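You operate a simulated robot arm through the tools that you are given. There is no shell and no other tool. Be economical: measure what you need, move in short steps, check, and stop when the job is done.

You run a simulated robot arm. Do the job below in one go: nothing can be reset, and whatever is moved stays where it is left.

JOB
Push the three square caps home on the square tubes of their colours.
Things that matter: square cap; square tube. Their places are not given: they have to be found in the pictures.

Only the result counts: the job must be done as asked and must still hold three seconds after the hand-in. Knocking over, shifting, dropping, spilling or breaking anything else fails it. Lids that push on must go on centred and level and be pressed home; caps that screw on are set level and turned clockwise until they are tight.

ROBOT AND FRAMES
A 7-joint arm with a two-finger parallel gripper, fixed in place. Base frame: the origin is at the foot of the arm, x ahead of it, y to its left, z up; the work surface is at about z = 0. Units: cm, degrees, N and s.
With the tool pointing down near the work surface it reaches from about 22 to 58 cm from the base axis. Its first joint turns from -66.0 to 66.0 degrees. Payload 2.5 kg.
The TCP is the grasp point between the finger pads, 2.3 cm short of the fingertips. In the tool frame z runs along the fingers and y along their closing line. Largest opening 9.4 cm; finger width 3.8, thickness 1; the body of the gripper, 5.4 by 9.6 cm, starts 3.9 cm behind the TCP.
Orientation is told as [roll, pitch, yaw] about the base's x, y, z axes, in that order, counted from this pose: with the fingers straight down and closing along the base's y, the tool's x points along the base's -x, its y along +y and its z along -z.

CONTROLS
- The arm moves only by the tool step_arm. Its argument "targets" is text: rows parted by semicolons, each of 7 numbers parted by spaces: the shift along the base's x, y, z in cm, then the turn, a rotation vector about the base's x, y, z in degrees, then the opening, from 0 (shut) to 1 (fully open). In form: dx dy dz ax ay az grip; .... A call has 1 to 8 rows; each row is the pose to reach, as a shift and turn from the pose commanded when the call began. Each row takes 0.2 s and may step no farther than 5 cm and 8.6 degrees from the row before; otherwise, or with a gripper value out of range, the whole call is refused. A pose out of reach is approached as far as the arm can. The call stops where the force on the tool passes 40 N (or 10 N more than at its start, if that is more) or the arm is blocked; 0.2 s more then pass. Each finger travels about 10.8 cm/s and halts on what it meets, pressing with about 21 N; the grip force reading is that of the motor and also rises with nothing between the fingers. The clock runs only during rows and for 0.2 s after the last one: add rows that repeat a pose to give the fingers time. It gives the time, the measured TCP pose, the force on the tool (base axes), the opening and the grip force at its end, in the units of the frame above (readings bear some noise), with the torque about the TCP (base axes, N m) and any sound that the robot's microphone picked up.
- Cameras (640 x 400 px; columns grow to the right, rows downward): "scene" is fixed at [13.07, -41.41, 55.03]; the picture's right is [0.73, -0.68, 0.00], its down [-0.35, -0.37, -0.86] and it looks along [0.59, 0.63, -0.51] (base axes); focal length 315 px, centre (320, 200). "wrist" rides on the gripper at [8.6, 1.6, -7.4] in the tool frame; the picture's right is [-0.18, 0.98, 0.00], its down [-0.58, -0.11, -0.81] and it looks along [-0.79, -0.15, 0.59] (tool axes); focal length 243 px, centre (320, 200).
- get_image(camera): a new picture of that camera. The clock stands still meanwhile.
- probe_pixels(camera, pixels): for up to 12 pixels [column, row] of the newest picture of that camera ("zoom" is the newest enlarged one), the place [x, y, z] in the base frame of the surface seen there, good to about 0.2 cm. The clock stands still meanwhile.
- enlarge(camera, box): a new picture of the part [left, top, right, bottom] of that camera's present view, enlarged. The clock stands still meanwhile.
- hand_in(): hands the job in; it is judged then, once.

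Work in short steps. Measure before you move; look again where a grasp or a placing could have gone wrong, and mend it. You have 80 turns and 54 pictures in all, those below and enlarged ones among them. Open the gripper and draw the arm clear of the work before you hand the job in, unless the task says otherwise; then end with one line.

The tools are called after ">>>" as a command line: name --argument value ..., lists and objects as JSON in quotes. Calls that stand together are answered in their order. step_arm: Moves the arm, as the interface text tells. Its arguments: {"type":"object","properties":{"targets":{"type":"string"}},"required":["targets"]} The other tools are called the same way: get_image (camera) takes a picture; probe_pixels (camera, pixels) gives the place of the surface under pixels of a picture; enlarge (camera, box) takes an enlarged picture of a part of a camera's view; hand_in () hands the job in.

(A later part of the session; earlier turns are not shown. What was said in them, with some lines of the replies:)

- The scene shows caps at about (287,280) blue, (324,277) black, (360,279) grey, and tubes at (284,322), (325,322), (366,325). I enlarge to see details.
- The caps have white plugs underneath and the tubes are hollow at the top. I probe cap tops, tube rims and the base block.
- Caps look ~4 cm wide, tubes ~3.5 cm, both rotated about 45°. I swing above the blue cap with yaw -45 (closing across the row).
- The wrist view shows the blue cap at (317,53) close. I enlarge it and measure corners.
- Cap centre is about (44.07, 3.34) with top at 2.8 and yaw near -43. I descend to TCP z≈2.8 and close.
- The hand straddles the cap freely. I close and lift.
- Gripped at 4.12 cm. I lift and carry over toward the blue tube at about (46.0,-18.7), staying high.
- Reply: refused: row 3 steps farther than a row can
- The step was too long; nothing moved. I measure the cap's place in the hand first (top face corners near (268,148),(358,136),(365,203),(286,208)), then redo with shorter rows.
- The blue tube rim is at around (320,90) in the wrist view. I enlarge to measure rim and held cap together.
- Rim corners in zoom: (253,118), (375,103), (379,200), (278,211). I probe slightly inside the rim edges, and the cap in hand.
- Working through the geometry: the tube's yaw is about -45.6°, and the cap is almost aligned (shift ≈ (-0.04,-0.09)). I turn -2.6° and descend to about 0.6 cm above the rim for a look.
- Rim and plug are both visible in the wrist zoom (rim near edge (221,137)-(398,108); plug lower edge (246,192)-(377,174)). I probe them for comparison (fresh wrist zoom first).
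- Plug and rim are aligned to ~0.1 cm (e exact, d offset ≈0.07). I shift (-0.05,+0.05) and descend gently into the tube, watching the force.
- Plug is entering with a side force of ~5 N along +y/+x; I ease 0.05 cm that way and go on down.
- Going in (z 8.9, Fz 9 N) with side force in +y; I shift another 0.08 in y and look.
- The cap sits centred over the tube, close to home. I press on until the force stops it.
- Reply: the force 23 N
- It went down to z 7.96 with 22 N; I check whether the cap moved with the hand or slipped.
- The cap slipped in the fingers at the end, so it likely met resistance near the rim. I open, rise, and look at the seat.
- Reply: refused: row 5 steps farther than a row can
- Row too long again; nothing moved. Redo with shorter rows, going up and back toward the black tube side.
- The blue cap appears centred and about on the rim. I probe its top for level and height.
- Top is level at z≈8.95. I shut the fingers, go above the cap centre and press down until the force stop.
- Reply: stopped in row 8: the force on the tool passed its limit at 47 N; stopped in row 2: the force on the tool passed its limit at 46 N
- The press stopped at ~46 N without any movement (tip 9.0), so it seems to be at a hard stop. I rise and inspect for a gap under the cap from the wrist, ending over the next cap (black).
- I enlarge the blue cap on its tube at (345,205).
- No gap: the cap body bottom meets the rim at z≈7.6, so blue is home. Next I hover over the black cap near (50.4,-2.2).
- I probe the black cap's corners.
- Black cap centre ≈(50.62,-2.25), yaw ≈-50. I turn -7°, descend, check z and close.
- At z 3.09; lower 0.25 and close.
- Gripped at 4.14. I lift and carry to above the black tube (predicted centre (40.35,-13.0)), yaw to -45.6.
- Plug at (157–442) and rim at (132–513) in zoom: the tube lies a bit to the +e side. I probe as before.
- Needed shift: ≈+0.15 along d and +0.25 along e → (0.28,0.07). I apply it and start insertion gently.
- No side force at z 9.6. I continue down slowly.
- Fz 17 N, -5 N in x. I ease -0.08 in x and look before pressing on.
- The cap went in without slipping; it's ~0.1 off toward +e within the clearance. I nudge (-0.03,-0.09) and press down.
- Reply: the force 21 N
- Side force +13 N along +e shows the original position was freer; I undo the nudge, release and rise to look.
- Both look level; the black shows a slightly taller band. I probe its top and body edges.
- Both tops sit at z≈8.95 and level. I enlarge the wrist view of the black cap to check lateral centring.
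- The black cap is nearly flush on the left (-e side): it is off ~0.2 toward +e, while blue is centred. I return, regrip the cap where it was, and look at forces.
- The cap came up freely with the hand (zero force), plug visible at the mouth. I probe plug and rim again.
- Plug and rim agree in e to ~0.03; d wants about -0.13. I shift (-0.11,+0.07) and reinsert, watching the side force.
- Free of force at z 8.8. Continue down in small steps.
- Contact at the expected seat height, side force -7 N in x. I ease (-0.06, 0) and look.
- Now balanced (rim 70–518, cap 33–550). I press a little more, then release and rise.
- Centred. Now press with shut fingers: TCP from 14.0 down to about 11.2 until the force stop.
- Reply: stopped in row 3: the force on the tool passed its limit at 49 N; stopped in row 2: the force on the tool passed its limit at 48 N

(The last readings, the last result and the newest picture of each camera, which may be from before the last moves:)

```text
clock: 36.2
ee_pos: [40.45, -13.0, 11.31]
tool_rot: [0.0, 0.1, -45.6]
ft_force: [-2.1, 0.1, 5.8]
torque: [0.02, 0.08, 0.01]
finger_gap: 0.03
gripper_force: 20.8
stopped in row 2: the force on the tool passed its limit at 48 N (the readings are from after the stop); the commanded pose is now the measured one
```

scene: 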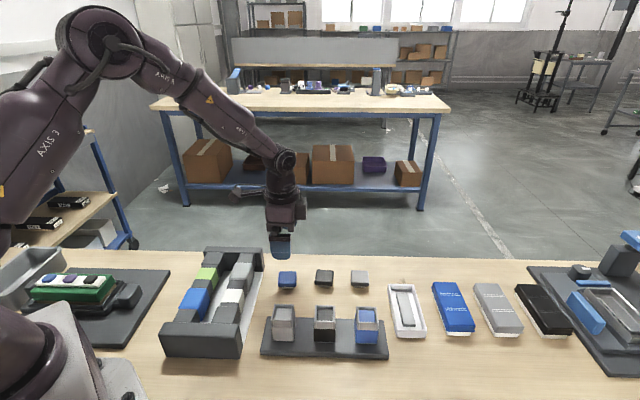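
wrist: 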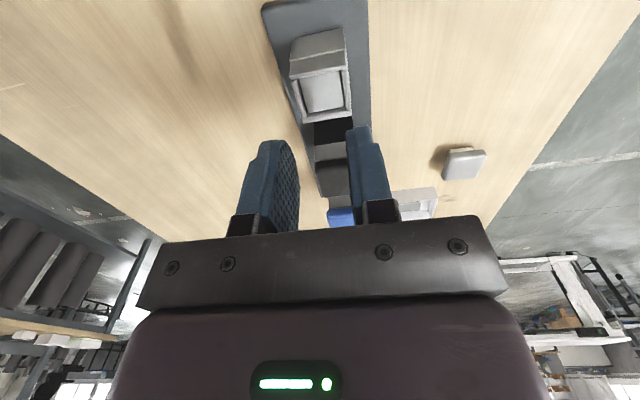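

Firm at 48 N with tip at 9.0: black is home. Now go to hover over the grey cap near (56.5,-8.0).

>>> step_arm --targets "0 0 3 0 0 0 0.2; 3 1 5.5 0 0 0 0.5; 6.5 2.1 5.5 0 0 0 0.8; 10 3.2 5.5 0 0 0 1; 13.5 4.3 4.5 0 0 0 1; 16.05 5 2.7 0 0 0 1; 16.05 5 2.7 0 0 0 1"

>>> enlarge --camera "wrist" --box '[240, 0, 400, 100]'

```text
clock: 37.8
ee_pos: [56.61, -7.84, 13.9]
tool_rot: [0.1, 0.1, -45.5]
ft_force: [0.1, -0.2, -0.1]
torque: [-0.02, 0.01, 0.02]
finger_gap: 9.4
gripper_force: 0.1
```

```text
4.00 times, centred on (320, 50) of wrist
```

zoom: 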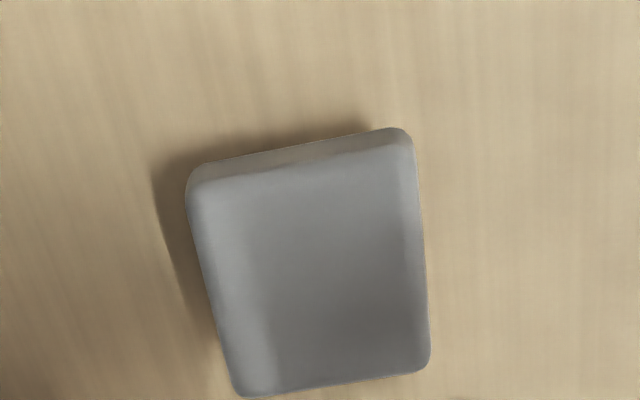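

Now probe the grey cap's corners.

>>> probe_pixels --camera "zoom" --pixels '[[194, 190], [410, 152], [424, 360], [240, 388], [310, 270], [305, 172], [332, 374], [210, 290], [420, 255]]'

```text
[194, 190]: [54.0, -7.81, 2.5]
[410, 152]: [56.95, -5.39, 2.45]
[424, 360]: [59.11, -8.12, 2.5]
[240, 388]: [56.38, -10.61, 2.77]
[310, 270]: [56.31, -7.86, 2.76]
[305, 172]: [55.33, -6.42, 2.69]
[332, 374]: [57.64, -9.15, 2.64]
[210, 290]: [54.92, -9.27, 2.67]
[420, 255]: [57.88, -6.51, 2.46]
```

Grey centre ≈(56.61,-7.98), yaw ≈ -46.5. Descend and close.

>>> step_arm --targets "0.1 0.02 -4 0 0 -1 1; 0.1 0.02 -8 0 0 -1 1; 0.1 0.02 -10.2 0 0 -1 1; 0.1 0.02 -11.1 0 0 -1 1; 0.1 0.02 -11.1 0 0 -1 1"

```text
clock: 39.0
ee_pos: [56.69, -7.95, 2.83]
tool_rot: [0.1, 0.1, -46.6]
ft_force: [-0.1, -0.2, 0.4]
torque: [-0.01, -0.01, 0.0]
finger_gap: 9.41
gripper_force: 0.1
```

In place at z 2.83; close.

>>> step_arm --targets "0 0 0 0 0 0 0.7; 0 0 0 0 0 0 0.5; 0 0 0 0 0 0 0.35; 0 0 0 0 0 0 0.2; 0 0 0 0 0 0 0.2; 0 0 0 0 0 0 0.2"

```text
clock: 40.4
ee_pos: [56.62, -8.01, 2.85]
tool_rot: [0.2, 0.0, -46.6]
ft_force: [-0.1, 0.0, -0.2]
torque: [0.02, 0.0, 0.0]
finger_gap: 4.13
gripper_force: 21.2
```

Gripped 4.13. I lift and carry to above the grey tube (predicted (34.9,-7.35)).

>>> step_arm --targets "0 0 4 0 0 0 0.2; 0 0 8 0 0 0 0.2; -3 0 11 0 0 0 0.2; -7.5 0.2 11 0 0 0 0.2; -12 0.3 11 0 0 0.5 0.2; -16.5 0.5 11 0 0 1 0.2; -20 0.6 10 0 0 1 0.2; -21.69 0.63 8.3 0 0 1 0.2"

>>> enlarge --camera "wrist" --box '[260, 90, 380, 165]'

```text
clock: 42.2
ee_pos: [35.12, -7.45, 11.1]
tool_rot: [0.1, 0.0, -45.5]
ft_force: [0.0, -0.3, -0.9]
torque: [-0.02, -0.02, 0.0]
finger_gap: 4.12
gripper_force: 20.4
```

```text
5.33 times, centred on (320, 128) of wrist
```

zoom: 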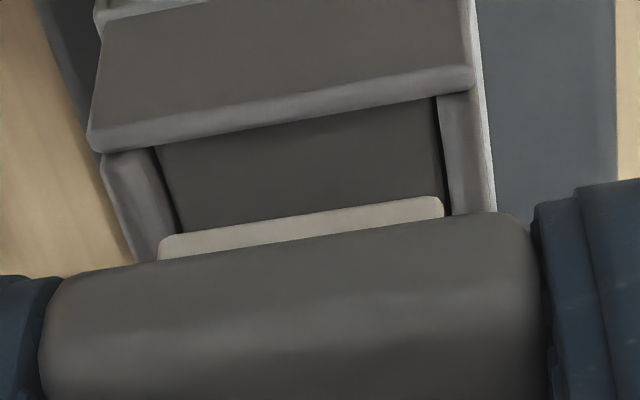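

>>> probe_pixels --camera "zoom" --pixels '[[164, 248], [300, 221], [438, 206], [102, 142], [280, 112], [463, 80], [280, 103], [115, 175], [475, 130], [300, 150]]'

```text
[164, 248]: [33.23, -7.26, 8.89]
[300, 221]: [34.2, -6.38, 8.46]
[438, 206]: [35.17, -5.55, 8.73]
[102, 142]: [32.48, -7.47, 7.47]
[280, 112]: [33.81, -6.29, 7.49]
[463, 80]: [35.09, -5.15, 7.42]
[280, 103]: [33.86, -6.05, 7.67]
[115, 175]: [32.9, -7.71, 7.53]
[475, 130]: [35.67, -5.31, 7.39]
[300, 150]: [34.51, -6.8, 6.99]
```

Plug versus rim: e needs about -0.17, d about +0.08 → shift (-0.07,-0.17). Insert gently.

>>> step_arm --targets "-0.07 -0.17 -0.5 0 0 0 0.2; -0.07 -0.17 -1 0 0 0 0.2; -0.07 -0.17 -1.3 0 0 0 0.2; -0.07 -0.17 -1.6 0 0 0 0.2; -0.07 -0.17 -1.8 0 0 0 0.2; -0.07 -0.17 -2 0 0 0 0.2"

```text
clock: 43.6
ee_pos: [35.03, -7.34, 9.11]
tool_rot: [0.0, 0.1, -45.6]
ft_force: [0.0, -0.3, -0.6]
torque: [-0.02, 0.01, -0.06]
finger_gap: 4.12
gripper_force: 20.7
```

No force yet at z 9.1; I continue in small steps.

>>> step_arm --targets "0 0 -0.15 0 0 0 0.2; 0 0 -0.3 0 0 0 0.2; 0 0 -0.45 0 0 0 0.2"

>>> enlarge --camera "wrist" --box '[260, 105, 380, 180]'

```text
clock: 44.4
ee_pos: [34.86, -7.49, 8.78]
tool_rot: [0.2, 0.0, -45.6]
ft_force: [-0.6, 3.3, 17.3]
torque: [-0.04, -0.02, -0.02]
finger_gap: 4.15
gripper_force: 21.2
```

```text
5.33 times, centred on (320, 142) of wrist
```

zoom: 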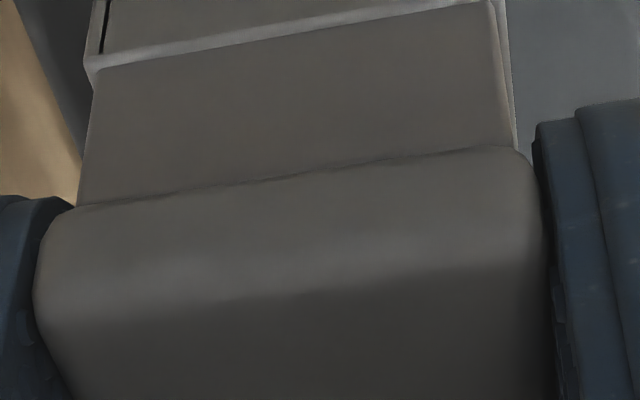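

Well centred (rim 77–515, cap 35–547), small side force. I press a bit more, then release, rise and shut.

>>> step_arm --targets "0.01 0.03 -0.15 0 0 0 0.2; 0.01 0.03 -0.3 0 0 0 0.2; 0.01 0.03 -0.45 0 0 0 0.2"

>>> step_arm --targets "0 0 0 0 0 0 0.5; 0 0 0 0 0 0 0.7; 0 0 0 0 0 0 0.7; 0 0 4 0 0 0 0.5; 0 0 6 0 0 0 0.2; 0 0 6 0 0 0 0; 0 0 6 0 0 0 0"

>>> enlarge --camera "wrist" --box '[260, 40, 380, 115]'

```text
clock: 45.2
ee_pos: [35.06, -7.45, 8.34]
tool_rot: [0.1, -0.1, -45.6]
ft_force: [6.7, 0.7, 16.2]
torque: [0.01, -0.04, 0.0]
finger_gap: 4.16
gripper_force: 21.1
```

```text
clock: 46.8
ee_pos: [34.88, -7.35, 14.42]
tool_rot: [0.1, 0.1, -45.6]
ft_force: [0.6, -1.7, 0.6]
torque: [-0.04, 0.01, 0.01]
finger_gap: 0.0
gripper_force: 20.7
```

```text
5.33 times, centred on (320, 78) of wrist
```

zoom: 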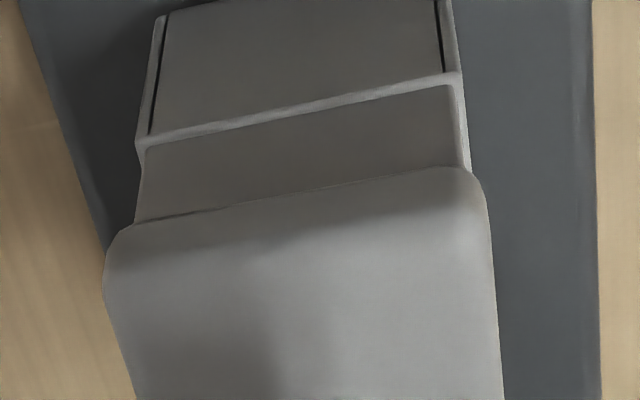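

Centred to within ~0.05. Now the shut-finger press.

>>> step_arm --targets "0 0 -2.4 0 0 0 0; 0 0 -2.8 0 0 0 0; 0 0 -3.2 0 0 0 0; 0 0 -3.6 0 0 0 0; 0 0 -4 0 0 0 0; 0 0 -4.4 0 0 0 0"

>>> step_arm --targets "0 0 -0.3 0 0 0 0; 0 0 -0.6 0 0 0 0; 0 0 -0.9 0 0 0 0; 0 0 -1.2 0 0 0 0"

>>> step_arm --targets "0 0 4 0 0 0 0; -3 3 6 0 0 0 0; -5 5 9 0 0 0 0.2; -5 8 13 0 0 0 0.4; -5 11 15 0 0 0 0.4"

>>> enlarge --camera "scene" --box '[254, 275, 414, 375]'

```text
clock: 47.7
ee_pos: [35.04, -7.36, 11.35]
tool_rot: [0.2, 0.0, -45.6]
ft_force: [-3.1, 0.9, 7.6]
torque: [0.04, 0.08, -0.03]
finger_gap: 0.0
gripper_force: 21.2
stopped in row 4: the force on the tool passed its limit at 52 N (the readings are from after the stop); the commanded pose is now the measured one
```

```text
clock: 48.1
ee_pos: [34.96, -7.29, 11.37]
tool_rot: [0.3, 0.1, -45.6]
ft_force: [-3.0, 0.6, 8.5]
torque: [0.03, 0.09, 0.0]
finger_gap: 0.01
gripper_force: 21.3
stopped in row 1: the force on the tool passed its limit at 50 N (the readings are from after the stop); the commanded pose is now the measured one
```

```text
clock: 49.3
ee_pos: [30.02, 3.7, 26.21]
tool_rot: [0.3, 0.1, -45.6]
ft_force: [0.7, -0.3, -0.7]
torque: [0.04, -0.01, -0.01]
finger_gap: 3.75
gripper_force: 0.1
```

```text
4.00 times, centred on (334, 325) of scene
```

zoom: 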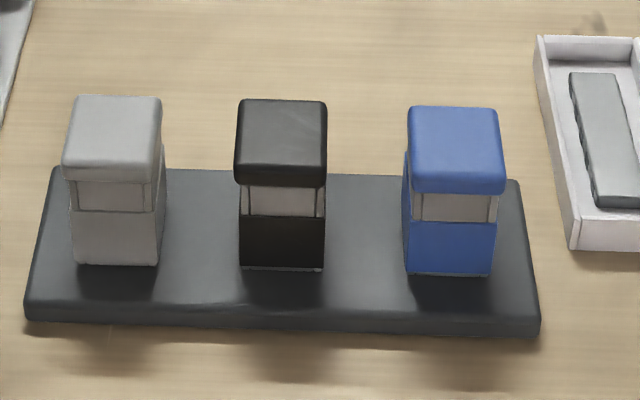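

All three show equal bands (~29 px), as expected for caps on the rim. A last probe of cap tops for height and level.

>>> probe_pixels --camera "zoom" --pixels '[[82, 103], [154, 104], [150, 160], [72, 158], [247, 108], [320, 108], [318, 165], [243, 163], [416, 115], [490, 115], [496, 172], [417, 170]]'

```text
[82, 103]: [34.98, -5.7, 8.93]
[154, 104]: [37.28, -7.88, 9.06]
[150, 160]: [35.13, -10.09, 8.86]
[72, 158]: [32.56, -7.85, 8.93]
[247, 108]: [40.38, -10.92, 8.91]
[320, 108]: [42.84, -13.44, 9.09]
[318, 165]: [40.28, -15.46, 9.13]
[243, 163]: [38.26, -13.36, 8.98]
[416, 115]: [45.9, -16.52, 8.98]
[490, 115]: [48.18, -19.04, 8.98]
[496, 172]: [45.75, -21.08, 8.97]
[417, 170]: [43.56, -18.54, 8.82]
```

All three tops are level at z≈8.95. I open the gripper fully, clear of the work, and then hand in.

>>> step_arm --targets "0 0 0 0 0 0 1; 0 0 2 0 0 0 1; 0 0 2 0 0 0 1"

>>> hand_in

```text
clock: 50.1
ee_pos: [30.02, 3.81, 28.08]
tool_rot: [0.1, 0.0, -45.6]
ft_force: [0.1, -0.5, -0.5]
torque: [-0.02, 0.0, 0.03]
finger_gap: 9.42
gripper_force: 0.1
```

```text
The job is handed in.
```

The blue, black and grey caps are on the tubes of their colours. All three sit level and close to centred, each pressed to a firm stop at about 45–50 N, and the job is handed in.
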